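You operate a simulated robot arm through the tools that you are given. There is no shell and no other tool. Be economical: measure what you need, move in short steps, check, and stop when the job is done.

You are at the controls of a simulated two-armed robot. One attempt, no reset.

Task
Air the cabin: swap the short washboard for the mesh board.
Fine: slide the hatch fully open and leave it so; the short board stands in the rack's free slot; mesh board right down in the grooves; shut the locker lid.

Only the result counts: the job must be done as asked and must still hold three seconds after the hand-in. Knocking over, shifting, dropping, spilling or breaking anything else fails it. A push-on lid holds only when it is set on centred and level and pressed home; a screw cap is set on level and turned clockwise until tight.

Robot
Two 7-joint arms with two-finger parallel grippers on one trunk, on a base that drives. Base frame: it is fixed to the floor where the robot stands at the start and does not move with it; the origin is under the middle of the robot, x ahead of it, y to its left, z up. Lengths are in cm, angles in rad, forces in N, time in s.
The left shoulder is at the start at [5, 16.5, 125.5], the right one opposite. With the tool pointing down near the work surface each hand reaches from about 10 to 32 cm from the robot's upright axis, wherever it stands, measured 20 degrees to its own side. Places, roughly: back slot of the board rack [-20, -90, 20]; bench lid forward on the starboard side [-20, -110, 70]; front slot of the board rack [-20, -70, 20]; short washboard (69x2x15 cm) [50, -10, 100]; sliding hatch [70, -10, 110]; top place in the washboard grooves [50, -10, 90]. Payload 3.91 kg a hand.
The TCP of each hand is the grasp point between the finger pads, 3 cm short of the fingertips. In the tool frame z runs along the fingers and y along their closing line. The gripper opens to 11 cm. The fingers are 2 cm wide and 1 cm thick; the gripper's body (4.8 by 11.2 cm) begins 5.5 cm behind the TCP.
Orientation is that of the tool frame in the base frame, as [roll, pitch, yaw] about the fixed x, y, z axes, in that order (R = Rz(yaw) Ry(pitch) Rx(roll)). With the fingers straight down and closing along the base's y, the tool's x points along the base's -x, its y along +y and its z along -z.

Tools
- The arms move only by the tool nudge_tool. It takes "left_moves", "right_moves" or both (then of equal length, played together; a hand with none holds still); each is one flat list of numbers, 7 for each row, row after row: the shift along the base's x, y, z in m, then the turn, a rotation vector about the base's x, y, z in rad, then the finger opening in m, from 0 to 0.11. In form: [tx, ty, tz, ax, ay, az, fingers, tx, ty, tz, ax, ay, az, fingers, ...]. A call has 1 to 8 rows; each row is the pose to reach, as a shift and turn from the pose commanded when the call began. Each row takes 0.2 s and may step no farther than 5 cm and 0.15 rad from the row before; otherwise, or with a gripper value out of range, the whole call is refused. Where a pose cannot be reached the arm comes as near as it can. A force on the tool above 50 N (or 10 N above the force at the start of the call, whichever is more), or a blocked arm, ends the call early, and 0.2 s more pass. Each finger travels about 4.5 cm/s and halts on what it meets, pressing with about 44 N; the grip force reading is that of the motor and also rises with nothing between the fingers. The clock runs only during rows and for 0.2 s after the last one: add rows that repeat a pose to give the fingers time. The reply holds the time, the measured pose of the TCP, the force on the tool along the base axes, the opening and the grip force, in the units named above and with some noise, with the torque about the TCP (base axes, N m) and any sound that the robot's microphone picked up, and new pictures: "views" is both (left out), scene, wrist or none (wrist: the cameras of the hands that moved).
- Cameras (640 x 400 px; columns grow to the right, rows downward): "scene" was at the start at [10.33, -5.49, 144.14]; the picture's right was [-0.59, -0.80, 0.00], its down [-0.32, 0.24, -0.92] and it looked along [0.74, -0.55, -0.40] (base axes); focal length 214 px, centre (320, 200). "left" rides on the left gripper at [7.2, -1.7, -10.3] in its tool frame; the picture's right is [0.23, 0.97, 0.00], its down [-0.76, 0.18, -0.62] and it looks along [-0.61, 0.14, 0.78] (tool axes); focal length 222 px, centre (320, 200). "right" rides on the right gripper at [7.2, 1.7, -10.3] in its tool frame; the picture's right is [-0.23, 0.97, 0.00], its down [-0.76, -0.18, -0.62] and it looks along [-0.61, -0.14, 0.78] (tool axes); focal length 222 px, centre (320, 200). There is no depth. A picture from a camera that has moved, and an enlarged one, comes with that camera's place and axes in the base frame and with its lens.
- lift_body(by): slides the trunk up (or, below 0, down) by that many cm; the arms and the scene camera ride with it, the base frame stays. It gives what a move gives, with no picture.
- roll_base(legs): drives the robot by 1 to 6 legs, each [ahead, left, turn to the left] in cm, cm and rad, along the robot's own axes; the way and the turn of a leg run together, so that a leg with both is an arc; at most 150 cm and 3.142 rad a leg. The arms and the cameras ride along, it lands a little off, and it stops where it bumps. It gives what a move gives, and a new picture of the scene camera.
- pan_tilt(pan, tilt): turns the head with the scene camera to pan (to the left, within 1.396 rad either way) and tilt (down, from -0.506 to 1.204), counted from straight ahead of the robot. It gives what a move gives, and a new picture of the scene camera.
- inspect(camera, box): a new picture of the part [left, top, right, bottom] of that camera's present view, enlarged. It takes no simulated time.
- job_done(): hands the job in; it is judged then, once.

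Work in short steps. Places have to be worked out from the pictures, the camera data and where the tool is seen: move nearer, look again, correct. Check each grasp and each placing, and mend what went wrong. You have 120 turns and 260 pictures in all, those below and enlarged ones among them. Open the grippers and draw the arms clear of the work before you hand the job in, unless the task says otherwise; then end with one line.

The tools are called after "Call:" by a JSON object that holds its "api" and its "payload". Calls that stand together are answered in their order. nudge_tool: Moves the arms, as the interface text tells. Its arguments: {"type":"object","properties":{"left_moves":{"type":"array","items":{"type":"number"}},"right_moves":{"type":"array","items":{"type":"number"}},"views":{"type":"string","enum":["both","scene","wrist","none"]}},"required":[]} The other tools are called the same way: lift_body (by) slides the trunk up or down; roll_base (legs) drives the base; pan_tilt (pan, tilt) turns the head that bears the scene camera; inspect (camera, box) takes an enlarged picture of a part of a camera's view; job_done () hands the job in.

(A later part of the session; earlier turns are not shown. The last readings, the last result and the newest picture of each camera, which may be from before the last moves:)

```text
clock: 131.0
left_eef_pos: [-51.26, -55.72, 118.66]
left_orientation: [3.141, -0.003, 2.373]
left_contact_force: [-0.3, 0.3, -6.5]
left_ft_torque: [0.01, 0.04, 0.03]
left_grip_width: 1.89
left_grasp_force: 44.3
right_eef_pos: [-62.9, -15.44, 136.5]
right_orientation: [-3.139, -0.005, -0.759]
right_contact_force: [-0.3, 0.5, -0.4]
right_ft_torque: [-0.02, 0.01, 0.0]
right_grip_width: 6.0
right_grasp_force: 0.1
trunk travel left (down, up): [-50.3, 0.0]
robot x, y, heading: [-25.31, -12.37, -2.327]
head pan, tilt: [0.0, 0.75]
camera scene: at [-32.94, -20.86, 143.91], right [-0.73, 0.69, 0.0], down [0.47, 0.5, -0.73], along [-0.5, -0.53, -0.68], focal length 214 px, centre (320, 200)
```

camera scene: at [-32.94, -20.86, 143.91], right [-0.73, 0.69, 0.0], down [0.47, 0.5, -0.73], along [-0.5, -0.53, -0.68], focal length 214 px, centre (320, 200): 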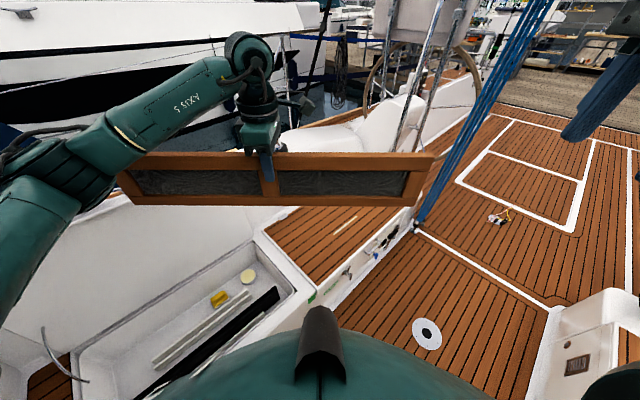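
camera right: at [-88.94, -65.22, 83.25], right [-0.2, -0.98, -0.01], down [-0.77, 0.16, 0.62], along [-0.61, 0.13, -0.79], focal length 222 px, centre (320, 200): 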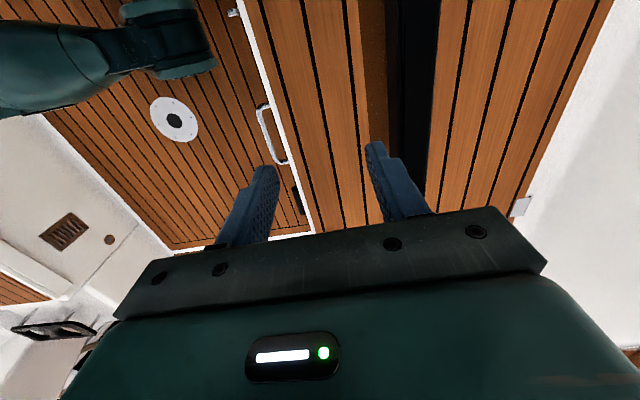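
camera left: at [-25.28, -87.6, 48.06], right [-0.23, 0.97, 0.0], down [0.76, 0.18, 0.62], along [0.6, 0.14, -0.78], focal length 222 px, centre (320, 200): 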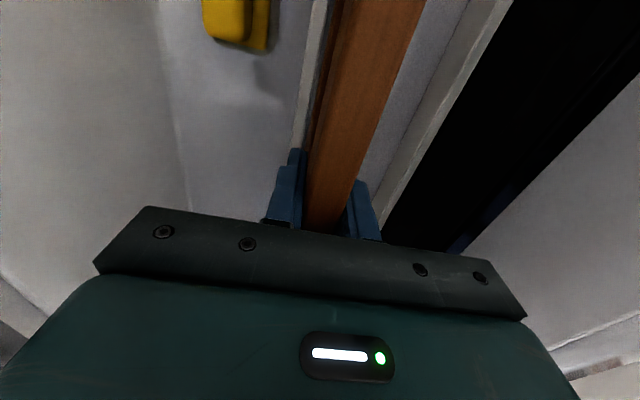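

Raise the hand 8 cm and turn the robot to face forward.

Call:
{"api": "nudge_tool", "payload": {"left_moves": [0, 0, 0.04, 0, 0, 0, 0, 0, 0, 0.08, 0, 0, 0, 0], "views": "none"}}

Call:
{"api": "roll_base", "payload": {"legs": [[0, 0, 1.16], [0, 0, 1.167]]}}

```text
clock: 131.6
left_eef_pos: [-51.13, -55.7, 126.59]
left_orientation: [3.141, -0.004, 2.374]
left_contact_force: [-0.4, 0.8, -5.8]
left_ft_torque: [0.02, 0.02, -0.03]
left_grip_width: 1.89
left_grasp_force: 44.0
right_eef_pos: [-62.94, -15.37, 136.55]
right_orientation: [-3.138, -0.007, -0.76]
right_contact_force: [-0.7, -0.3, -1.2]
right_ft_torque: [-0.02, 0.0, 0.03]
right_grip_width: 6.0
right_grasp_force: 0.1
trunk travel left (down, up): [-50.3, 0.0]
robot x, y, heading: [-25.14, -12.62, -2.329]
head pan, tilt: [0.0, 0.75]
```

```text
clock: 137.9
left_eef_pos: [23.72, -0.5, 126.55]
left_orientation: [3.139, -0.003, -1.551]
left_contact_force: [0.4, 0.3, -5.4]
left_ft_torque: [-0.02, 0.02, 0.02]
left_grip_width: 1.88
left_grasp_force: 44.8
right_eef_pos: [3.56, -37.39, 136.61]
right_orientation: [-3.137, -0.006, 1.597]
right_contact_force: [-0.1, -0.6, 0.0]
right_ft_torque: [0.0, 0.02, -0.03]
right_grip_width: 6.02
right_grasp_force: 0.1
trunk travel left (down, up): [-50.3, 0.0]
robot x, y, heading: [-25.14, -12.58, 0.035]
head pan, tilt: [0.0, 0.75]
camera scene: at [-13.94, -12.3, 143.91], right [0.03, -1.0, 0.0], down [-0.68, -0.02, -0.73], along [0.73, 0.02, -0.68], focal length 214 px, centre (320, 200)
```

scene: 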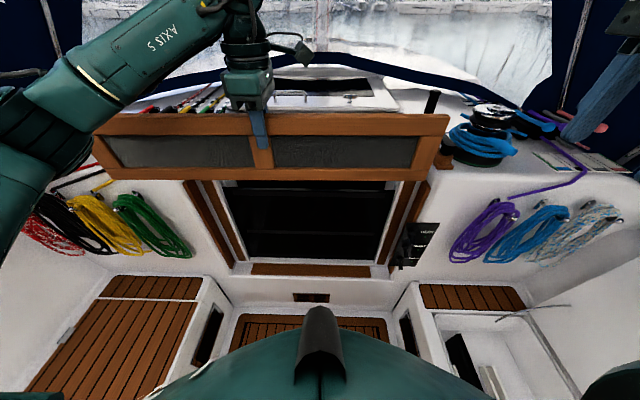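

Square up, shift right 4.2 and drive ahead 20.

Call:
{"api": "roll_base", "payload": {"legs": [[0, 0, -0.035], [20, -4.2, 0]]}}

Call:
{"api": "inspect", "payload": {"camera": "scene", "box": [60, 60, 580, 330]}}

```text
clock: 139.9
left_eef_pos: [43.73, -6.57, 126.69]
left_orientation: [3.139, -0.004, -1.587]
left_contact_force: [0.3, -0.2, -5.6]
left_ft_torque: [-0.02, 0.05, -0.01]
left_grip_width: 1.87
left_grasp_force: 43.7
right_eef_pos: [22.33, -42.58, 136.57]
right_orientation: [-3.138, -0.006, 1.561]
right_contact_force: [1.1, 0.7, 0.6]
right_ft_torque: [0.0, 0.03, 0.0]
right_grip_width: 6.0
right_grasp_force: 0.1
trunk travel left (down, up): [-50.3, 0.0]
robot x, y, heading: [-5.77, -16.71, -0.008]
head pan, tilt: [0.0, 0.75]
camera scene: at [5.78, -16.91, 143.91], right [-0.01, -1.0, 0.0], down [-0.68, 0.0, -0.73], along [0.73, -0.01, -0.68], focal length 214 px, centre (320, 200)
```

scene: 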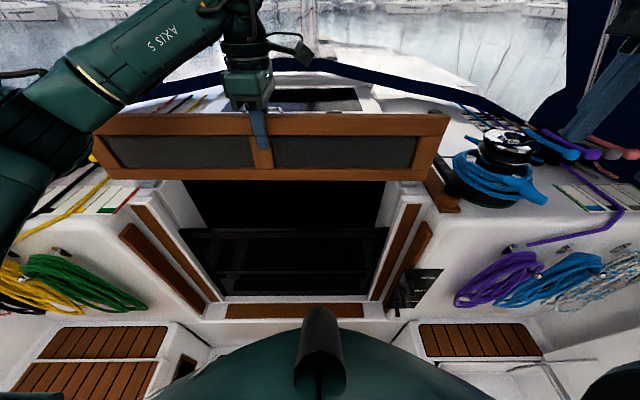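

```text
1.23 times, centred on (320, 195) of scene
camera zoom: at [5.78, -16.91, 143.91], right [-0.01, -1.0, 0.0], down [-0.68, 0.0, -0.73], along [0.73, -0.01, -0.68], focal length 264 px, centre (320, 206)
```

zoom: 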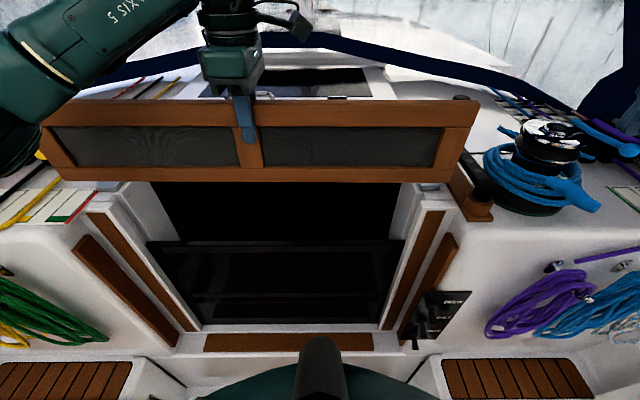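

Let me measure the mesh board's centre and yaw relative to the grip, using zooms of both ends.

Call:
{"api": "inspect", "payload": {"camera": "scene", "box": [80, 100, 260, 200]}}

Call:
{"api": "inspect", "payload": {"camera": "scene", "box": [290, 100, 470, 200]}}

```text
3.56 times, centred on (170, 150) of scene
camera zoom: at [5.78, -16.91, 143.91], right [-0.01, -1.0, 0.0], down [-0.68, 0.0, -0.73], along [0.73, -0.01, -0.68], focal length 763 px, centre (853, 378)
```

zoom: 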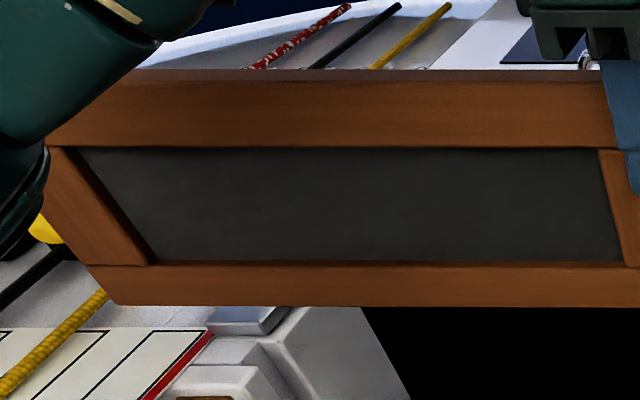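

```text
3.56 times, centred on (380, 150) of scene
camera zoom: at [5.78, -16.91, 143.91], right [-0.01, -1.0, 0.0], down [-0.68, 0.0, -0.73], along [0.73, -0.01, -0.68], focal length 763 px, centre (107, 378)
```

zoom: 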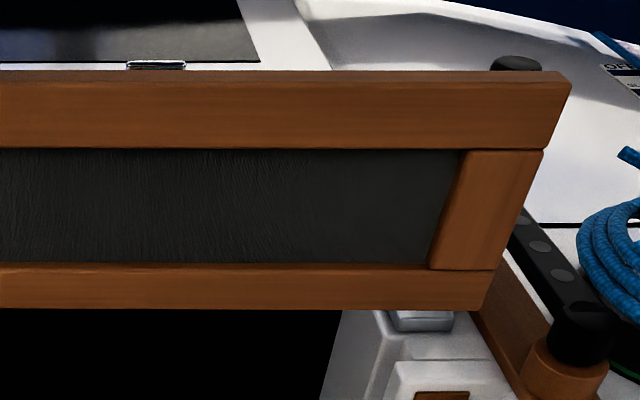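

Board centre is y≈-6.0 and yawed 0.016. Drive ahead 6.2, then fine-tune yaw and y with the arm while lowering to just above the grooves.

Call:
{"api": "roll_base", "payload": {"legs": [[6.2, 0, 0]]}}

Call:
{"api": "nudge_tool", "payload": {"left_moves": [0, -0.003, -0.01, 0, 0, 0.016, 0, 0, -0.003, -0.01, 0, 0, 0.016, 0]}}

```text
clock: 140.9
left_eef_pos: [49.73, -6.47, 126.39]
left_orientation: [3.14, -0.004, -1.588]
left_contact_force: [0.7, 0.6, -7.0]
left_ft_torque: [-0.01, 0.03, -0.03]
left_grip_width: 1.89
left_grasp_force: 43.8
right_eef_pos: [28.31, -42.56, 136.51]
right_orientation: [-3.138, -0.006, 1.56]
right_contact_force: [0.9, 0.8, 0.2]
right_ft_torque: [0.02, -0.01, 0.02]
right_grip_width: 6.05
right_grasp_force: 0.1
trunk travel left (down, up): [-50.3, 0.0]
robot x, y, heading: [0.4, -17.09, -0.006]
head pan, tilt: [0.0, 0.75]
camera scene: at [11.82, -16.95, 143.9], right [-0.01, -1.0, 0.0], down [-0.68, 0.0, -0.73], along [0.73, 0.0, -0.68], focal length 214 px, centre (320, 200)
```

scene: 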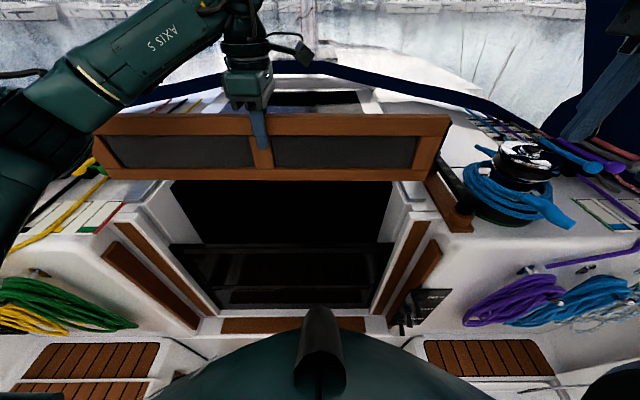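

```text
clock: 141.5
left_eef_pos: [49.76, -6.85, 125.45]
left_orientation: [3.138, -0.003, -1.574]
left_contact_force: [0.5, -0.4, -6.4]
left_ft_torque: [0.0, 0.03, -0.01]
left_grip_width: 1.9
left_grasp_force: 44.0
right_eef_pos: [28.2, -42.65, 136.57]
right_orientation: [-3.138, -0.006, 1.56]
right_contact_force: [-0.6, 0.8, 0.2]
right_ft_torque: [-0.01, 0.01, -0.02]
right_grip_width: 6.0
right_grasp_force: 0.2
trunk travel left (down, up): [-50.3, 0.0]
robot x, y, heading: [0.4, -16.69, -0.007]
head pan, tilt: [0.0, 0.75]
camera scene: at [11.73, -16.93, 143.91], right [-0.01, -1.0, 0.0], down [-0.68, 0.0, -0.73], along [0.73, -0.01, -0.68], focal length 214 px, centre (320, 200)
camera left: at [51.47, -14.17, 135.9], right [-0.97, -0.23, 0.0], down [-0.18, 0.76, 0.62], along [-0.14, 0.6, -0.78], focal length 222 px, centre (320, 200)
```

scene: 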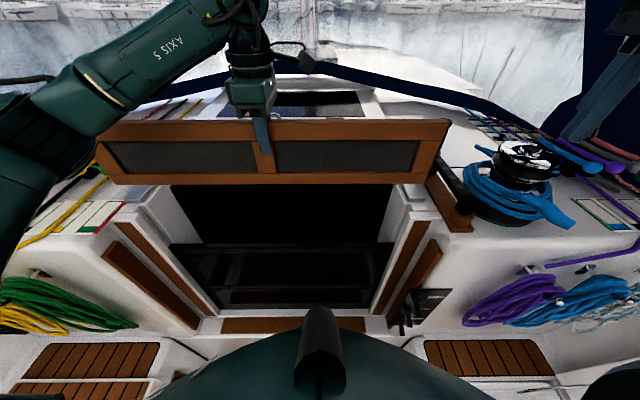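
left: 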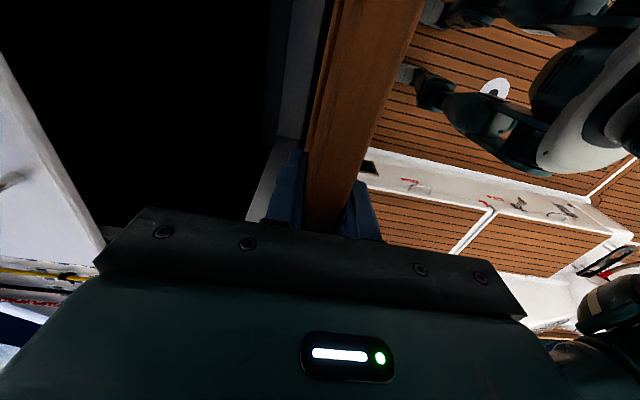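

Aligned: centre y≈-6.45, x≈50.0, yaw ≈0. Lower 9 cm toward the groove entrance and check.

Call:
{"api": "nudge_tool", "payload": {"left_moves": [0.001, 0, -0.03, 0, 0, 0, 0, 0.001, 0, -0.05, 0, 0, 0, 0, 0.001, 0, -0.06, 0, 0, 0, 0, 0.001, 0, -0.07, 0, 0, 0, 0, 0.001, 0, -0.08, 0, 0, 0, 0, 0.001, 0, -0.09, 0, 0, 0, 0], "views": "none"}}

Call:
{"api": "inspect", "payload": {"camera": "scene", "box": [80, 110, 280, 250]}}

Call:
{"api": "inspect", "payload": {"camera": "scene", "box": [290, 110, 490, 250]}}

```text
clock: 142.9
left_eef_pos: [49.6, -6.89, 116.48]
left_orientation: [3.14, -0.004, -1.573]
left_contact_force: [0.6, -0.3, -6.4]
left_ft_torque: [-0.05, 0.01, 0.02]
left_grip_width: 1.88
left_grasp_force: 44.1
right_eef_pos: [28.24, -42.63, 136.53]
right_orientation: [-3.139, -0.005, 1.561]
right_contact_force: [0.3, 0.0, -0.5]
right_ft_torque: [-0.01, 0.0, 0.01]
right_grip_width: 5.99
right_grasp_force: 0.1
trunk travel left (down, up): [-50.3, 0.0]
robot x, y, heading: [0.1, -16.96, -0.013]
head pan, tilt: [0.0, 0.75]
```

```text
2.86 times, centred on (180, 180) of scene
camera zoom: at [11.71, -16.93, 143.91], right [-0.01, -1.0, 0.0], down [-0.68, 0.0, -0.73], along [0.73, -0.01, -0.68], focal length 613 px, centre (720, 257)
```

zoom: 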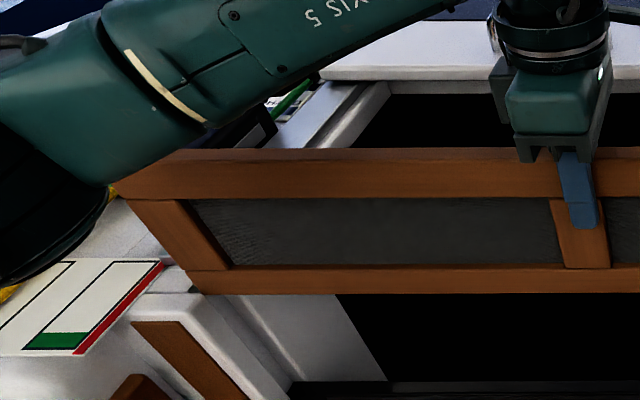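

```text
2.86 times, centred on (390, 180) of scene
camera zoom: at [11.71, -16.93, 143.91], right [-0.01, -1.0, 0.0], down [-0.68, 0.0, -0.73], along [0.73, -0.01, -0.68], focal length 613 px, centre (120, 257)
```

zoom: 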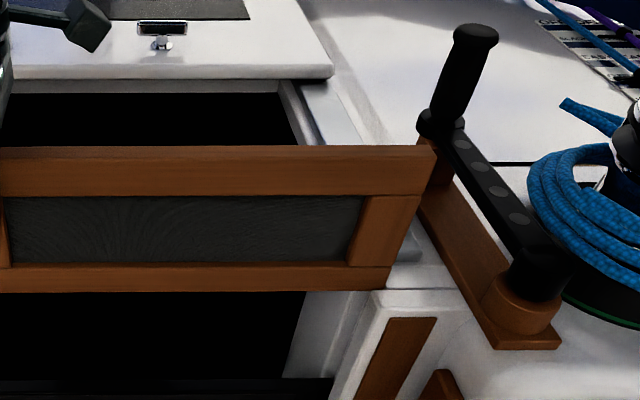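

Board approaches the grooves with clearance. Lower on in small steps.

Call:
{"api": "nudge_tool", "payload": {"left_moves": [0.001, 0, -0.015, 0, 0, 0, 0, 0.001, 0, -0.03, 0, 0, 0, 0, 0.001, 0, -0.045, 0, 0, 0, 0, 0.001, 0, -0.06, 0, 0, 0, 0, 0.001, 0, -0.075, 0, 0, 0, 0, 0.001, 0, -0.09, 0, 0, 0, 0, 0.001, 0, -0.1, 0, 0, 0, 0], "views": "scene"}}

Call:
{"api": "inspect", "payload": {"camera": "scene", "box": [80, 110, 280, 250]}}

Call:
{"api": "inspect", "payload": {"camera": "scene", "box": [290, 110, 490, 250]}}

```text
clock: 144.5
left_eef_pos: [49.75, -6.74, 106.42]
left_orientation: [3.14, -0.003, -1.574]
left_contact_force: [0.1, 0.5, -6.3]
left_ft_torque: [-0.06, -0.02, 0.0]
left_grip_width: 1.89
left_grasp_force: 44.0
right_eef_pos: [28.19, -42.53, 136.57]
right_orientation: [-3.139, -0.005, 1.561]
right_contact_force: [-0.2, 0.0, 0.2]
right_ft_torque: [0.02, 0.0, 0.01]
right_grip_width: 5.98
right_grasp_force: 0.0
trunk travel left (down, up): [-50.3, 0.0]
robot x, y, heading: [0.67, -17.29, -0.009]
head pan, tilt: [0.0, 0.75]
camera scene: at [11.7, -16.94, 143.91], right [-0.01, -1.0, 0.0], down [-0.68, 0.0, -0.73], along [0.73, 0.0, -0.68], focal length 214 px, centre (320, 200)
```

scene: 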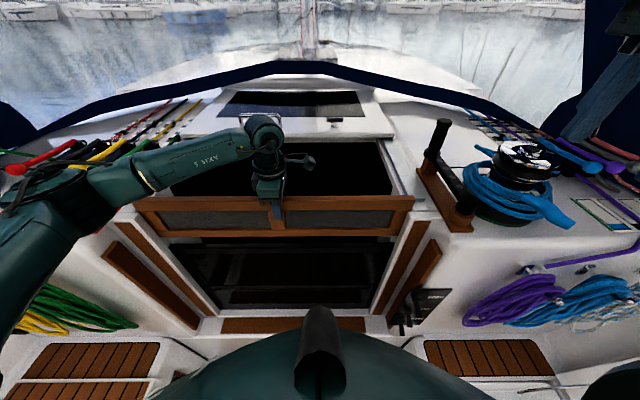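

```text
2.86 times, centred on (180, 180) of scene
camera zoom: at [11.7, -16.94, 143.91], right [-0.01, -1.0, 0.0], down [-0.68, 0.0, -0.73], along [0.73, 0.0, -0.68], focal length 613 px, centre (720, 257)
```

zoom: 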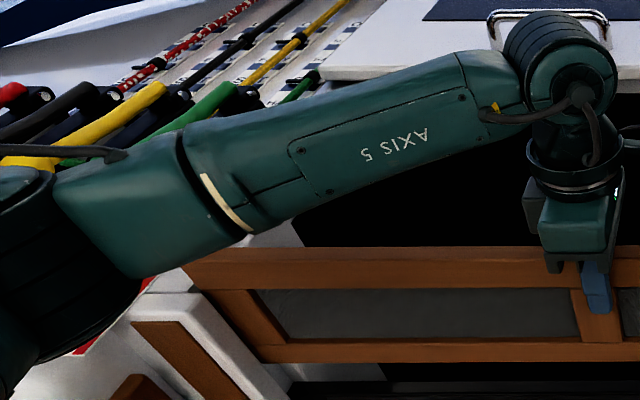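

```text
2.86 times, centred on (390, 180) of scene
camera zoom: at [11.7, -16.94, 143.91], right [-0.01, -1.0, 0.0], down [-0.68, 0.0, -0.73], along [0.73, 0.0, -0.68], focal length 613 px, centre (120, 257)
```

zoom: 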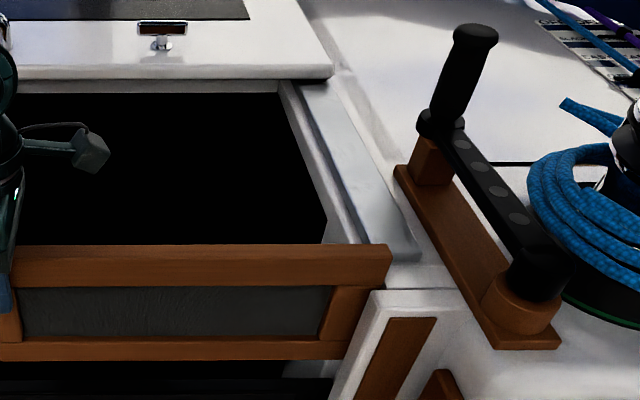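

In the grooves with no binding. Continue to the seat.

Call:
{"api": "nudge_tool", "payload": {"left_moves": [0, 0, -0.01, 0, 0, 0, 0, 0, 0, -0.02, 0, 0, 0, 0, 0, 0, -0.03, 0, 0, 0, 0, 0, 0, -0.038, 0, 0, 0, 0, 0, 0, -0.046, 0, 0, 0, 0, 0, 0, -0.054, 0, 0, 0, 0, 0, 0, -0.062, 0, 0, 0, 0], "views": "scene"}}

Call:
{"api": "inspect", "payload": {"camera": "scene", "box": [100, 170, 460, 330]}}

```text
clock: 146.1
left_eef_pos: [49.82, -6.8, 101.24]
left_orientation: [-3.131, -0.01, -1.572]
left_contact_force: [-2.5, 9.2, 43.2]
left_ft_torque: [0.16, 0.79, -0.34]
left_grip_width: 1.92
left_grasp_force: 43.8
right_eef_pos: [27.74, -42.59, 136.79]
right_orientation: [3.141, -0.006, 1.562]
right_contact_force: [-0.4, -0.1, 0.4]
right_ft_torque: [-0.04, 0.0, 0.01]
right_grip_width: 5.97
right_grasp_force: 0.1
trunk travel left (down, up): [-50.3, 0.0]
robot x, y, heading: [0.66, -17.01, -0.006]
head pan, tilt: [0.0, 0.75]
camera scene: at [11.19, -16.92, 144.07], right [-0.01, -1.0, 0.0], down [-0.68, 0.0, -0.73], along [0.73, 0.0, -0.68], focal length 214 px, centre (320, 200)
```

scene: 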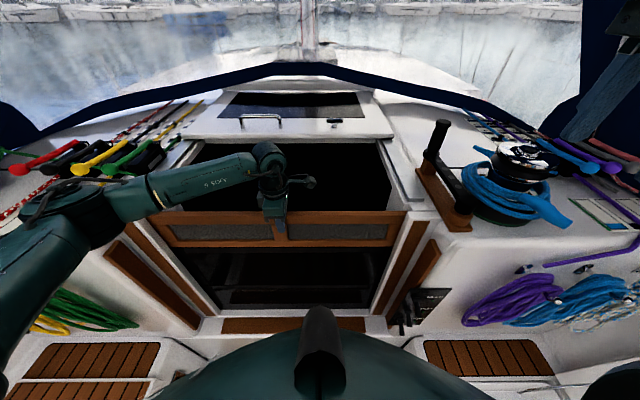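

```text
1.78 times, centred on (280, 250) of scene
camera zoom: at [11.19, -16.92, 144.07], right [-0.01, -1.0, 0.0], down [-0.68, 0.0, -0.73], along [0.73, 0.0, -0.68], focal length 381 px, centre (391, 111)
```

zoom: 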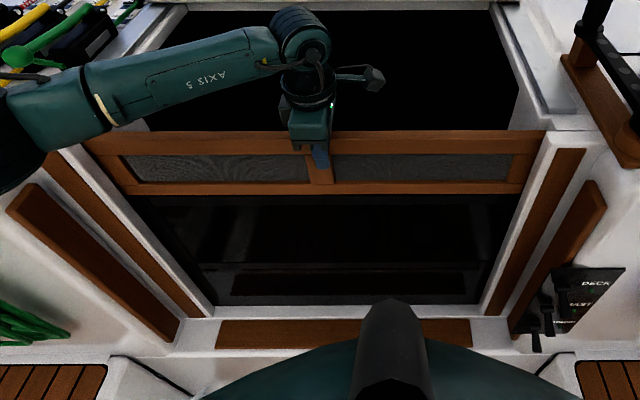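

Firm seat at the expected height (TCP 101.2). Release and rise, then inspect.

Call:
{"api": "nudge_tool", "payload": {"left_moves": [0, 0, 0.006, 0, 0, 0, 0, 0, 0, 0.006, 0, 0, 0, 0.03, 0, 0, 0.006, 0, 0, 0, 0.05, 0, 0, 0.006, 0, 0, 0, 0.06, 0, 0, 0.04, 0, 0, 0, 0.06, 0, 0, 0.08, 0, 0, 0, 0.06, 0, 0, 0.12, 0, 0, 0, 0.06, 0, 0, 0.16, 0, 0, 0, 0.06], "views": "wrist"}}

Call:
{"api": "inspect", "payload": {"camera": "scene", "box": [130, 190, 280, 280]}}

Call:
{"api": "inspect", "payload": {"camera": "scene", "box": [280, 190, 430, 280]}}

```text
clock: 147.9
left_eef_pos: [49.83, -7.02, 116.3]
left_orientation: [3.139, -0.003, -1.572]
left_contact_force: [0.5, 0.4, 0.0]
left_ft_torque: [0.02, 0.0, -0.04]
left_grip_width: 6.02
left_grasp_force: 0.0
right_eef_pos: [28.15, -42.65, 136.62]
right_orientation: [-3.139, -0.006, 1.56]
right_contact_force: [0.2, -0.2, 0.1]
right_ft_torque: [-0.03, 0.0, 0.04]
right_grip_width: 5.98
right_grasp_force: 0.1
trunk travel left (down, up): [-50.3, 0.0]
robot x, y, heading: [0.38, -16.84, -0.01]
head pan, tilt: [0.0, 0.75]
camera left: at [51.63, -14.16, 126.71], right [-0.97, -0.23, 0.0], down [-0.18, 0.76, 0.62], along [-0.14, 0.6, -0.78], focal length 222 px, centre (320, 200)
```

left: 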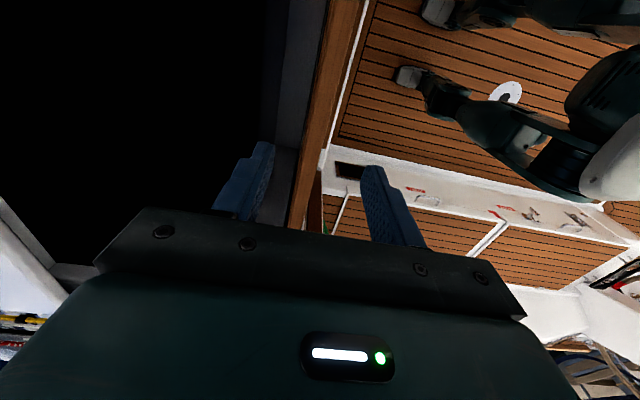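

```text
4.27 times, centred on (205, 235) of scene
camera zoom: at [11.62, -16.98, 143.92], right [-0.01, -1.0, 0.0], down [-0.68, 0.0, -0.73], along [0.73, 0.0, -0.68], focal length 915 px, centre (811, 51)
```

zoom: 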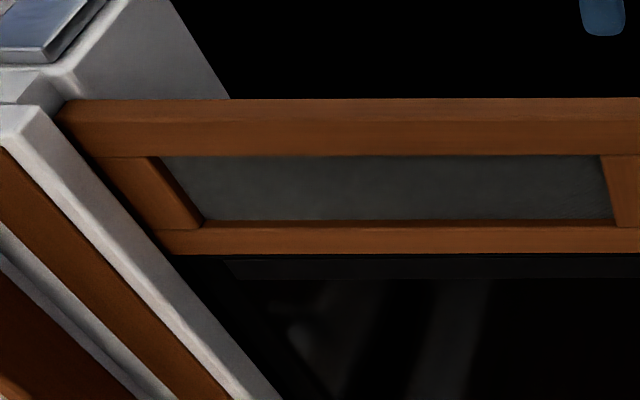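

```text
4.27 times, centred on (355, 235) of scene
camera zoom: at [11.62, -16.98, 143.92], right [-0.01, -1.0, 0.0], down [-0.68, 0.0, -0.73], along [0.73, 0.0, -0.68], focal length 915 px, centre (171, 51)
```

zoom: 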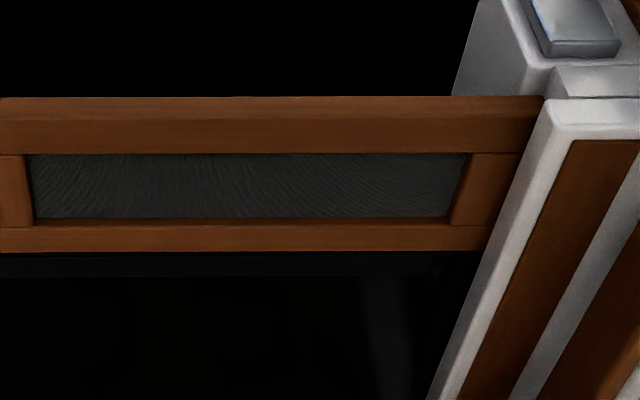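

Board sits level on the one below. I press its top once with closed fingers to make sure it is right down.

Call:
{"api": "nudge_tool", "payload": {"left_moves": [0, 0, -0.02, 0, 0, 0, 0.03, 0, 0, -0.04, 0, 0, 0, 0.0, 0, 0, -0.06, 0, 0, 0, 0.0, 0, 0, -0.08, 0, 0, 0, 0.0, 0, 0, -0.088, 0, 0, 0, 0.0, 0, 0, -0.096, 0, 0, 0, 0.0, 0, 0, -0.104, 0, 0, 0, 0.0, 0, 0, -0.11, 0, 0, 0, 0.0], "views": "none"}}

```text
clock: 149.5
left_eef_pos: [50.18, -6.77, 107.0]
left_orientation: [-3.123, -0.011, -1.572]
left_contact_force: [-9.7, 4.4, 21.8]
left_ft_torque: [0.31, 0.38, 0.2]
left_grip_width: 0.0
left_grasp_force: 37.4
right_eef_pos: [28.12, -42.54, 136.69]
right_orientation: [-3.138, -0.005, 1.562]
right_contact_force: [-0.1, 1.1, -0.5]
right_ft_torque: [0.0, 0.04, -0.01]
right_grip_width: 6.01
right_grasp_force: 0.0
trunk travel left (down, up): [-50.3, 0.0]
robot x, y, heading: [0.48, -17.1, -0.006]
head pan, tilt: [0.0, 0.75]
stopped in row 8 (left hand): the force on the tool passed its limit at 57 N (the readings are from after the stop); the commanded pose is now the measured one
```

Mesh board is firmly home (top at z≈104). Now retreat the left arm and drive back to deal with the locker lid.

Call:
{"api": "nudge_tool", "payload": {"left_moves": [-0.01, 0, 0.04, 0, 0, 0, 0, -0.02, 0.01, 0.08, 0, 0, 0, 0.02, -0.03, 0.02, 0.12, 0, 0, 0, 0.04, -0.05, 0.03, 0.16, 0, 0, 0, 0.06, -0.07, 0.05, 0.19, 0, 0, 0, 0.06, -0.09, 0.08, 0.21, 0, 0, 0, 0.06], "views": "none"}}

Call:
{"api": "roll_base", "payload": {"legs": [[-24, 4, 0], [0, 0, -1.57]]}}

Call:
{"api": "inspect", "payload": {"camera": "scene", "box": [180, 60, 480, 280]}}

```text
clock: 150.9
left_eef_pos: [41.26, 1.43, 127.77]
left_orientation: [-3.124, -0.009, -1.572]
left_contact_force: [0.1, 0.7, 1.1]
left_ft_torque: [0.0, -0.04, -0.02]
left_grip_width: 5.99
left_grasp_force: 0.1
right_eef_pos: [28.21, -42.45, 136.71]
right_orientation: [-3.139, -0.005, 1.562]
right_contact_force: [0.1, -0.5, -0.5]
right_ft_torque: [0.0, 0.01, 0.01]
right_grip_width: 6.02
right_grasp_force: 0.0
trunk travel left (down, up): [-50.3, 0.0]
robot x, y, heading: [0.45, -17.04, -0.008]
head pan, tilt: [0.0, 0.75]
```

```text
clock: 156.6
left_eef_pos: [-5.73, -53.75, 127.76]
left_orientation: [-3.126, -0.009, 3.131]
left_contact_force: [-0.2, 0.0, -1.1]
left_ft_torque: [0.06, -0.01, 0.06]
left_grip_width: 5.99
left_grasp_force: 0.0
right_eef_pos: [-49.65, -40.22, 136.5]
right_orientation: [-3.138, -0.006, -0.019]
right_contact_force: [0.1, 0.2, -0.2]
right_ft_torque: [0.0, 0.01, 0.0]
right_grip_width: 6.04
right_grasp_force: 0.1
trunk travel left (down, up): [-50.3, 0.0]
robot x, y, heading: [-23.64, -12.63, -1.585]
head pan, tilt: [0.0, 0.75]
camera scene: at [-23.8, -23.9, 143.92], right [-1.0, 0.02, 0.0], down [0.01, 0.68, -0.73], along [-0.01, -0.73, -0.68], focal length 214 px, centre (320, 200)
```

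scene: 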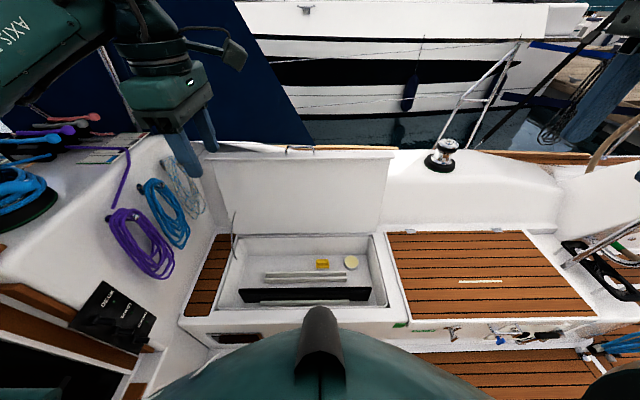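

```text
1.82 times, centred on (330, 170) of scene
camera zoom: at [-23.8, -23.9, 143.92], right [-1.0, 0.02, 0.0], down [0.01, 0.68, -0.73], along [-0.01, -0.73, -0.68], focal length 390 px, centre (302, 254)
```

zoom: 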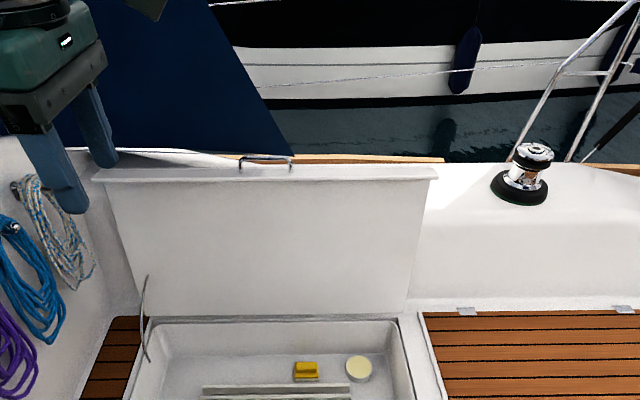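

Lid leans outboard: hinge ≈(y -101, z 45), top ≈(y -114, z 88), loop handle bar ≈ (x -15, y -115, z 93). I take the turned stance again (left shoulder toward the bench) and lower the trunk.

Call:
{"api": "roll_base", "payload": {"legs": [[0, 0, -0.745], [8.4, 8.0, 0]]}}

Call:
{"api": "lift_body", "payload": {"by": -28}}

Call:
{"api": "pan_tilt", "payload": {"pan": 0.75, "tilt": 0.45}}

```text
clock: 159.9
left_eef_pos: [-38.87, -66.43, 127.73]
left_orientation: [-3.126, -0.01, 2.381]
left_contact_force: [0.7, 0.0, -0.4]
left_ft_torque: [0.01, -0.02, 0.01]
left_grip_width: 6.0
left_grasp_force: 0.1
right_eef_pos: [-61.67, -26.63, 136.53]
right_orientation: [-3.139, -0.007, -0.771]
right_contact_force: [-1.3, -0.1, 0.5]
right_ft_torque: [0.03, 0.02, 0.0]
right_grip_width: 6.0
right_grasp_force: 0.1
trunk travel left (down, up): [-50.3, 0.0]
robot x, y, heading: [-23.72, -24.13, -2.335]
head pan, tilt: [0.0, 0.75]
camera scene: at [-31.71, -32.35, 143.92], right [-0.72, 0.69, 0.0], down [0.47, 0.49, -0.73], along [-0.51, -0.53, -0.68], focal length 214 px, centre (320, 200)
```

scene: 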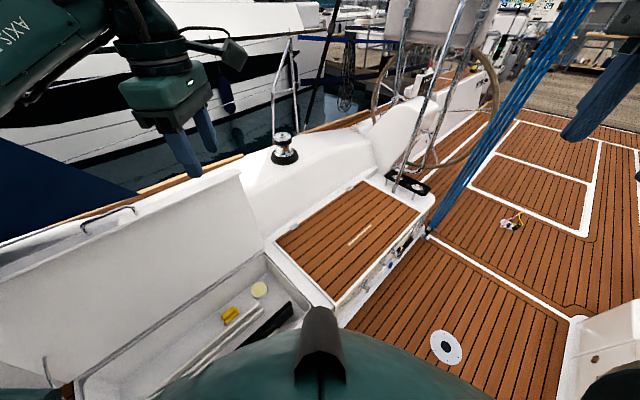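

```text
clock: 162.8
left_eef_pos: [-38.96, -66.35, 99.77]
left_orientation: [-3.124, -0.009, 2.377]
left_contact_force: [0.1, 0.7, -0.1]
left_ft_torque: [0.0, 0.0, -0.04]
left_grip_width: 6.01
left_grasp_force: 0.0
right_eef_pos: [-61.53, -26.52, 108.57]
right_orientation: [-3.138, -0.003, -0.77]
right_contact_force: [0.1, -0.3, -0.2]
right_ft_torque: [0.03, 0.01, -0.04]
right_grip_width: 5.99
right_grasp_force: 0.1
trunk travel left (down, up): [-22.3, 28.0]
robot x, y, heading: [-23.71, -24.17, -2.341]
head pan, tilt: [0.0, 0.75]
```

```text
clock: 163.8
left_eef_pos: [-38.95, -66.43, 99.73]
left_orientation: [-3.125, -0.01, 2.38]
left_contact_force: [-0.3, 0.4, -1.1]
left_ft_torque: [0.0, -0.04, 0.0]
left_grip_width: 6.02
left_grasp_force: 0.0
right_eef_pos: [-61.67, -26.53, 108.58]
right_orientation: [-3.139, -0.005, -0.772]
right_contact_force: [1.2, -0.2, 0.2]
right_ft_torque: [-0.01, -0.04, -0.01]
right_grip_width: 5.98
right_grasp_force: 0.2
trunk travel left (down, up): [-22.3, 28.0]
robot x, y, heading: [-23.76, -24.02, -2.34]
head pan, tilt: [0.75, 0.45]
camera scene: at [-26.11, -35.53, 118.56], right [-1.0, 0.02, 0.0], down [0.01, 0.44, -0.9], along [-0.02, -0.9, -0.44], focal length 214 px, centre (320, 200)
```

scene: 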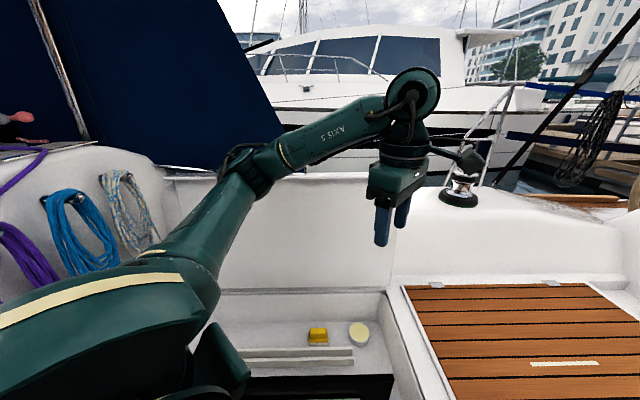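

Swing the left hand to x≈-15 in front of the lid top with yaw restored, staying above the lid.

Call:
{"api": "nudge_tool", "payload": {"left_moves": [0.03, -0.01, 0.015, 0, 0, 0.1, 0.06, 0.06, -0.02, 0.03, 0, 0, 0.2, 0.06, 0.09, -0.03, 0.045, 0, 0, 0.3, 0.06, 0.12, -0.04, 0.06, 0, 0, 0.4, 0.06, 0.15, -0.05, 0.075, 0, 0, 0.5, 0.06, 0.18, -0.06, 0.09, 0, 0, 0.6, 0.06, 0.21, -0.07, 0.1, 0, 0, 0.7, 0.06, 0.24, -0.08, 0.11, 0, 0, 0.76, 0.06], "views": "none"}}

Call:
{"api": "nudge_tool", "payload": {"left_moves": [0, -0.01, 0.0, -0.13, 0, 0, 0.06, 0, -0.02, 0.0, -0.26, 0, 0, 0.06, 0, -0.03, 0.0, -0.39, 0, 0, 0.06, 0, -0.04, 0.0, -0.52, 0, 0, 0.06, 0, -0.05, 0.0, -0.65, 0, 0, 0.06, 0, -0.06, 0.0, -0.78, 0, 0, 0.06, 0, -0.07, 0.0, -0.91, 0, 0, 0.06, 0, -0.08, 0, -1.04, 0, 0, 0.06]}}

```text
clock: 165.7
left_eef_pos: [-18.65, -76.0, 109.15]
left_orientation: [-3.126, -0.01, 3.137]
left_contact_force: [0.3, -0.5, 0.5]
left_ft_torque: [0.0, 0.02, 0.02]
left_grip_width: 5.99
left_grasp_force: 0.1
left hand out of reach, approached as far as the arm can: row 7, 8
right_eef_pos: [-61.54, -26.61, 108.56]
right_orientation: [-3.138, -0.006, -0.771]
right_contact_force: [-0.1, -1.0, 0.8]
right_ft_torque: [-0.02, -0.01, 0.04]
right_grip_width: 6.0
right_grasp_force: 0.1
trunk travel left (down, up): [-22.3, 28.0]
robot x, y, heading: [-23.78, -24.52, -2.34]
head pan, tilt: [0.75, 0.45]
```

```text
clock: 167.4
left_eef_pos: [-18.68, -83.67, 109.4]
left_orientation: [-2.083, 0.0, 3.131]
left_contact_force: [-0.4, 0.0, 0.5]
left_ft_torque: [-0.02, 0.0, -0.03]
left_grip_width: 6.01
left_grasp_force: 0.1
right_eef_pos: [-61.65, -26.54, 108.47]
right_orientation: [-3.138, -0.005, -0.771]
right_contact_force: [0.1, -0.3, -0.6]
right_ft_torque: [0.01, 0.02, 0.01]
right_grip_width: 6.02
right_grasp_force: 0.1
trunk travel left (down, up): [-22.3, 28.0]
robot x, y, heading: [-23.84, -24.13, -2.34]
head pan, tilt: [0.75, 0.45]
camera scene: at [-26.1, -35.53, 118.57], right [-1.0, 0.02, 0.0], down [0.01, 0.44, -0.9], along [-0.02, -0.9, -0.44], focal length 214 px, centre (320, 200)
camera left: at [-25.73, -75.48, 116.06], right [-0.22, 0.48, -0.85], down [0.77, 0.62, 0.15], along [0.6, -0.62, -0.51], focal length 222 px, centre (320, 200)
```

scene: 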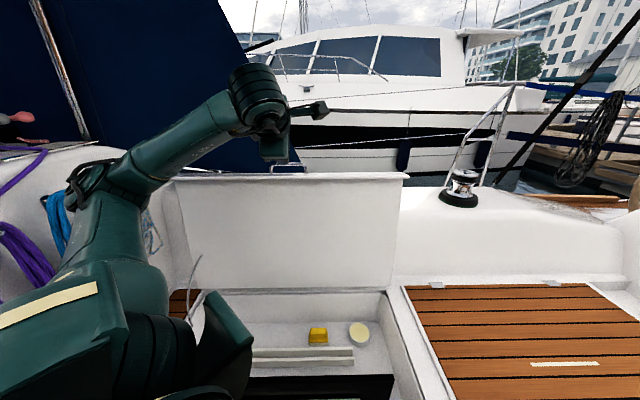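
left: 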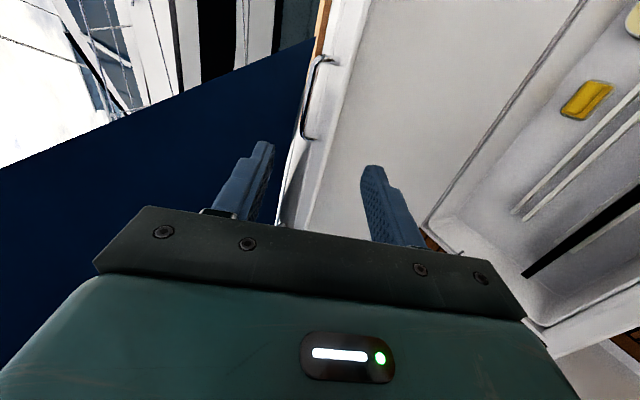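

Excellent: handle bar found at about (x -22…-10, y -106.4, z 96.3), right along the tool axis. Advance 17 cm with 4 cm opening and look again.

Call:
{"api": "nudge_tool", "payload": {"left_moves": [0.01, -0.03, -0.017, 0, 0, 0, 0.05, 0.02, -0.07, -0.04, 0, 0, 0, 0.04, 0.027, -0.11, -0.064, 0, 0, 0, 0.04, 0.027, -0.148, -0.086, 0, 0, 0, 0.04, 0.027, -0.148, -0.086, 0, 0, 0, 0.04]}}

Call:
{"api": "inspect", "payload": {"camera": "left", "box": [180, 20, 440, 240]}}

Call:
{"api": "inspect", "payload": {"camera": "scene", "box": [200, 100, 400, 240]}}

```text
clock: 168.7
left_eef_pos: [-15.6, -98.57, 100.57]
left_orientation: [-2.084, -0.002, 3.134]
left_contact_force: [0.2, 0.4, 0.3]
left_ft_torque: [-0.01, -0.01, -0.01]
left_grip_width: 4.01
left_grasp_force: 0.0
right_eef_pos: [-61.71, -26.53, 108.5]
right_orientation: [-3.139, -0.005, -0.774]
right_contact_force: [0.1, -0.5, 0.3]
right_ft_torque: [-0.01, 0.01, -0.02]
right_grip_width: 5.99
right_grasp_force: 0.0
trunk travel left (down, up): [-22.3, 28.0]
robot x, y, heading: [-23.73, -24.08, -2.336]
head pan, tilt: [0.75, 0.45]
camera scene: at [-26.11, -35.52, 118.56], right [-1.0, 0.02, 0.0], down [0.01, 0.44, -0.9], along [-0.02, -0.9, -0.44], focal length 214 px, centre (320, 200)
camera left: at [-22.7, -90.32, 107.26], right [-0.22, 0.48, -0.85], down [0.77, 0.62, 0.15], along [0.6, -0.62, -0.51], focal length 222 px, centre (320, 200)
```

scene: 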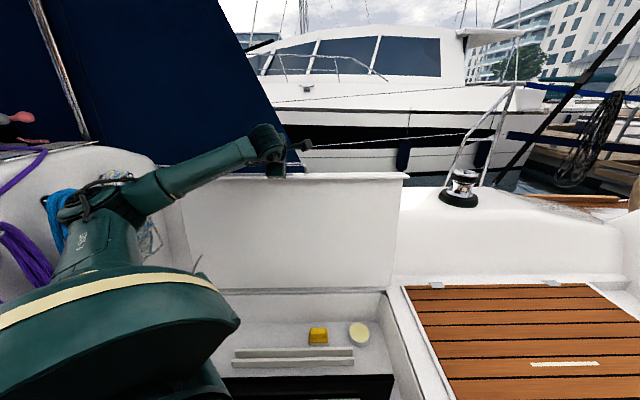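
left: 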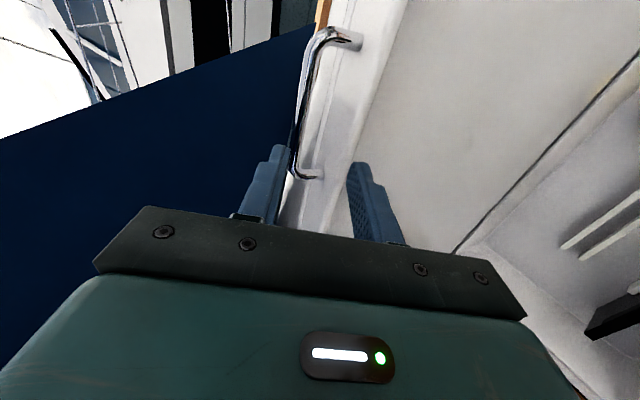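

```text
1.82 times, centred on (310, 130) of left
camera zoom: at [-22.7, -90.32, 107.26], right [-0.22, 0.48, -0.85], down [0.77, 0.62, 0.15], along [0.6, -0.62, -0.51], focal length 404 px, centre (338, 327)
```

zoom: 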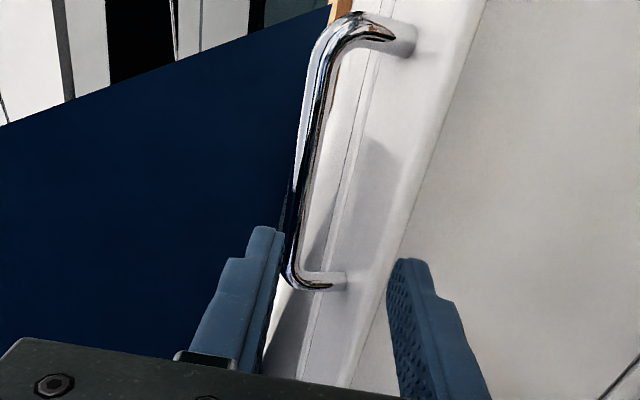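

```text
2.86 times, centred on (300, 170) of scene
camera zoom: at [-26.11, -35.52, 118.56], right [-1.0, 0.02, 0.0], down [0.01, 0.44, -0.9], along [-0.02, -0.9, -0.44], focal length 613 px, centre (377, 286)
```

zoom: 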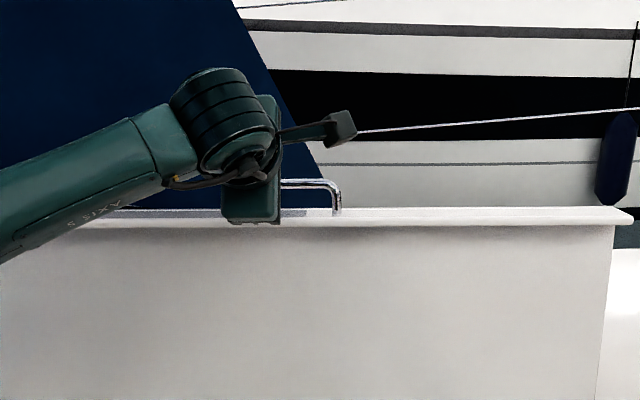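

The bar lies ~1.8 cm above/outboard of the tool axis and 8–12 cm ahead. Correct that offset and advance 6 cm.

Call:
{"api": "nudge_tool", "payload": {"left_moves": [0, -0.009, 0.016, 0, 0, 0, 0.04, 0, -0.035, 0.001, 0, 0, 0, 0.04, 0, -0.061, -0.014, 0, 0, 0, 0.04, 0, -0.061, -0.014, 0, 0, 0, 0.04], "views": "none"}}

Call:
{"api": "inspect", "payload": {"camera": "left", "box": [180, 20, 440, 240]}}

Call:
{"api": "inspect", "payload": {"camera": "scene", "box": [220, 130, 360, 220]}}

```text
clock: 169.7
left_eef_pos: [-15.84, -104.66, 99.07]
left_orientation: [-2.083, -0.001, 3.13]
left_contact_force: [-0.6, 0.2, 0.3]
left_ft_torque: [-0.01, 0.0, -0.02]
left_grip_width: 4.01
left_grasp_force: 0.0
right_eef_pos: [-61.69, -26.61, 108.56]
right_orientation: [-3.138, -0.004, -0.772]
right_contact_force: [0.0, -0.7, 0.2]
right_ft_torque: [0.03, 0.0, 0.0]
right_grip_width: 6.02
right_grasp_force: 0.1
trunk travel left (down, up): [-22.3, 28.0]
robot x, y, heading: [-24.04, -24.25, -2.335]
head pan, tilt: [0.75, 0.45]
```

```text
1.82 times, centred on (310, 130) of left
camera zoom: at [-23.01, -96.37, 105.74], right [-0.22, 0.48, -0.85], down [0.77, 0.62, 0.15], along [0.6, -0.62, -0.51], focal length 404 px, centre (338, 327)
```

zoom: 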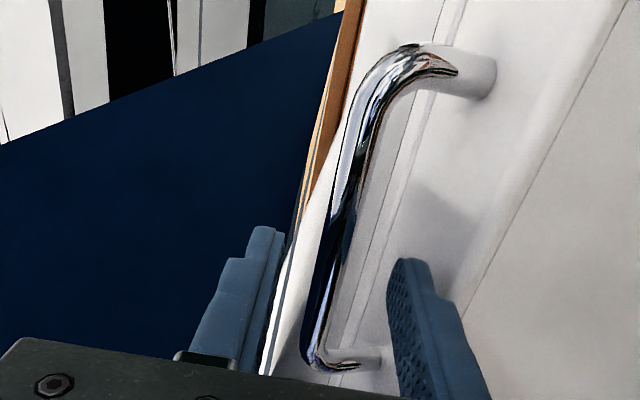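

```text
4.44 times, centred on (290, 175) of scene
camera zoom: at [-26.11, -35.52, 118.56], right [-1.0, 0.02, 0.0], down [0.01, 0.44, -0.9], along [-0.02, -0.9, -0.44], focal length 953 px, centre (453, 311)
```

zoom: 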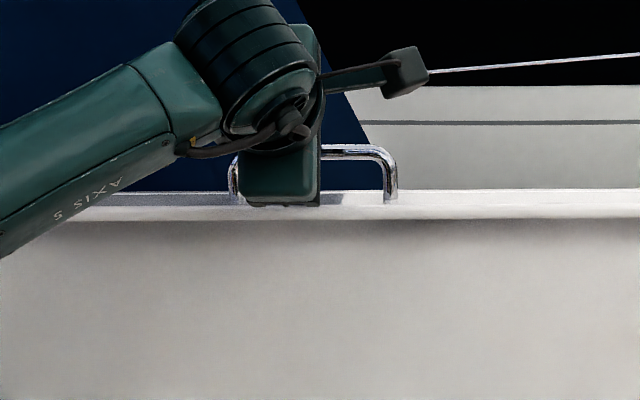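

Bar is centred on the tool axis about 4 cm ahead. Narrow the fingers to 2.7 cm, advance 3.3 cm, then close on the bar.

Call:
{"api": "nudge_tool", "payload": {"left_moves": [0, 0, 0, 0, 0, 0, 0.027, 0, -0.01, -0.006, 0, 0, 0, 0.027, 0, -0.02, -0.012, 0, 0, 0, 0.027, 0, -0.028, -0.016, 0, 0, 0, 0.027, 0, -0.028, -0.016, 0, 0, 0, 0.027], "views": "none"}}

Call:
{"api": "inspect", "payload": {"camera": "left", "box": [180, 20, 440, 240]}}

```text
clock: 170.8
left_eef_pos: [-16.02, -107.4, 97.67]
left_orientation: [-2.085, 0.0, 3.131]
left_contact_force: [0.5, 0.5, 0.5]
left_ft_torque: [-0.02, 0.01, -0.01]
left_grip_width: 2.7
left_grasp_force: 0.0
right_eef_pos: [-61.58, -26.43, 108.61]
right_orientation: [-3.137, -0.004, -0.77]
right_contact_force: [0.8, -0.2, -0.9]
right_ft_torque: [-0.03, 0.01, -0.01]
right_grip_width: 5.98
right_grasp_force: 0.1
trunk travel left (down, up): [-22.3, 28.0]
robot x, y, heading: [-24.05, -23.94, -2.341]
head pan, tilt: [0.75, 0.45]
```

```text
1.82 times, centred on (310, 130) of left
camera zoom: at [-23.05, -99.24, 104.41], right [-0.22, 0.48, -0.85], down [0.77, 0.62, 0.15], along [0.6, -0.62, -0.51], focal length 404 px, centre (338, 327)
```

zoom: 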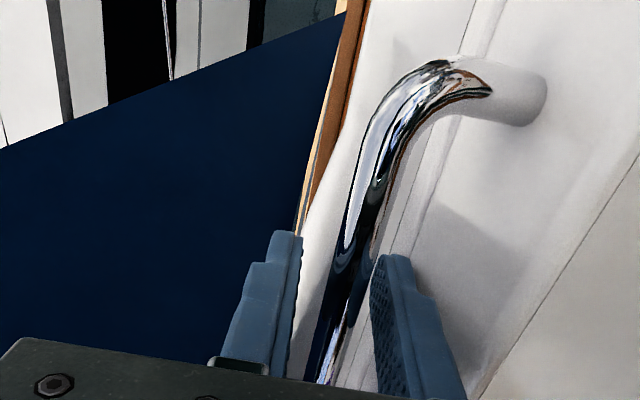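

Bar is between the fingers. Close on it.

Call:
{"api": "nudge_tool", "payload": {"left_moves": [0, -0.004, -0.002, 0, 0, 0, 0.02, 0, -0.004, -0.002, 0, 0, 0, 0.0, 0, -0.004, -0.002, 0, 0, 0, 0.0, 0, -0.004, -0.002, 0, 0, 0, 0.0], "views": "none"}}

Call:
{"api": "inspect", "payload": {"camera": "left", "box": [180, 20, 440, 240]}}

```text
clock: 171.8
left_eef_pos: [-15.85, -107.8, 97.49]
left_orientation: [-2.086, -0.001, 3.135]
left_contact_force: [0.3, 0.4, -2.7]
left_ft_torque: [0.01, 0.15, 0.19]
left_grip_width: 1.17
left_grasp_force: 44.8
right_eef_pos: [-61.46, -26.46, 108.63]
right_orientation: [-3.139, -0.006, -0.771]
right_contact_force: [0.2, -0.1, -0.1]
right_ft_torque: [-0.02, 0.02, 0.0]
right_grip_width: 6.0
right_grasp_force: 0.1
trunk travel left (down, up): [-22.3, 28.0]
robot x, y, heading: [-23.85, -24.04, -2.336]
head pan, tilt: [0.75, 0.45]
```

```text
1.82 times, centred on (310, 130) of left
camera zoom: at [-22.99, -99.63, 104.19], right [-0.22, 0.48, -0.85], down [0.77, 0.62, 0.15], along [0.6, -0.62, -0.51], focal length 404 px, centre (338, 327)
```

zoom: 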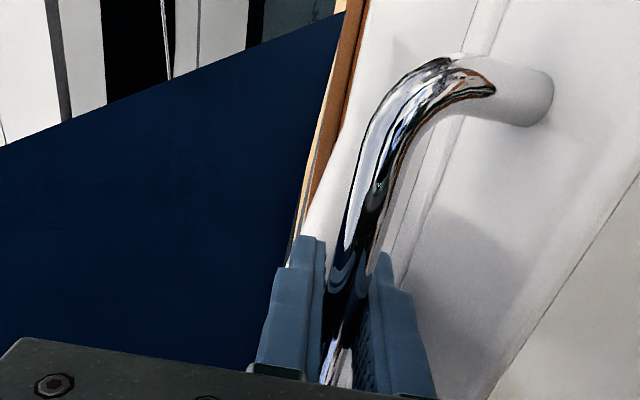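

Gripped (1.17 cm), but the bar sits ~2 cm behind the TCP; for the swing I want it near the fingertips. Open, back off 3.9 cm along the tool, and re-close.

Call:
{"api": "nudge_tool", "payload": {"left_moves": [0, 0, 0, 0, 0, 0, 0.027, 0, 0, 0, 0, 0, 0, 0.027, 0, 0.017, 0.01, 0, 0, 0, 0.027, 0, 0.034, 0.02, 0, 0, 0, 0.027, 0, 0.034, 0.02, 0, 0, 0, 0.015, 0, 0.034, 0.02, 0, 0, 0, 0.0, 0, 0.034, 0.02, 0, 0, 0, 0.0], "views": "none"}}

Call:
{"api": "inspect", "payload": {"camera": "left", "box": [180, 20, 440, 240]}}

```text
clock: 173.4
left_eef_pos: [-16.18, -104.4, 99.77]
left_orientation: [-2.084, -0.001, 3.132]
left_contact_force: [-0.6, 0.6, 0.4]
left_ft_torque: [-0.01, 0.0, 0.0]
left_grip_width: 0.01
left_grasp_force: 37.0
right_eef_pos: [-61.74, -26.5, 108.67]
right_orientation: [-3.137, -0.004, -0.771]
right_contact_force: [0.0, 0.2, 0.3]
right_ft_torque: [0.0, -0.03, 0.02]
right_grip_width: 5.98
right_grasp_force: 0.0
trunk travel left (down, up): [-22.3, 28.0]
robot x, y, heading: [-23.91, -24.14, -2.34]
head pan, tilt: [0.75, 0.45]
```

```text
1.82 times, centred on (310, 130) of left
camera zoom: at [-23.23, -96.27, 106.38], right [-0.22, 0.48, -0.85], down [0.77, 0.62, 0.15], along [0.6, -0.62, -0.51], focal length 404 px, centre (338, 327)
```

zoom: 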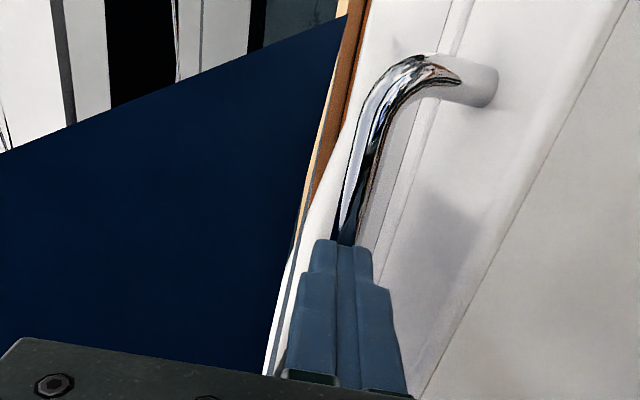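

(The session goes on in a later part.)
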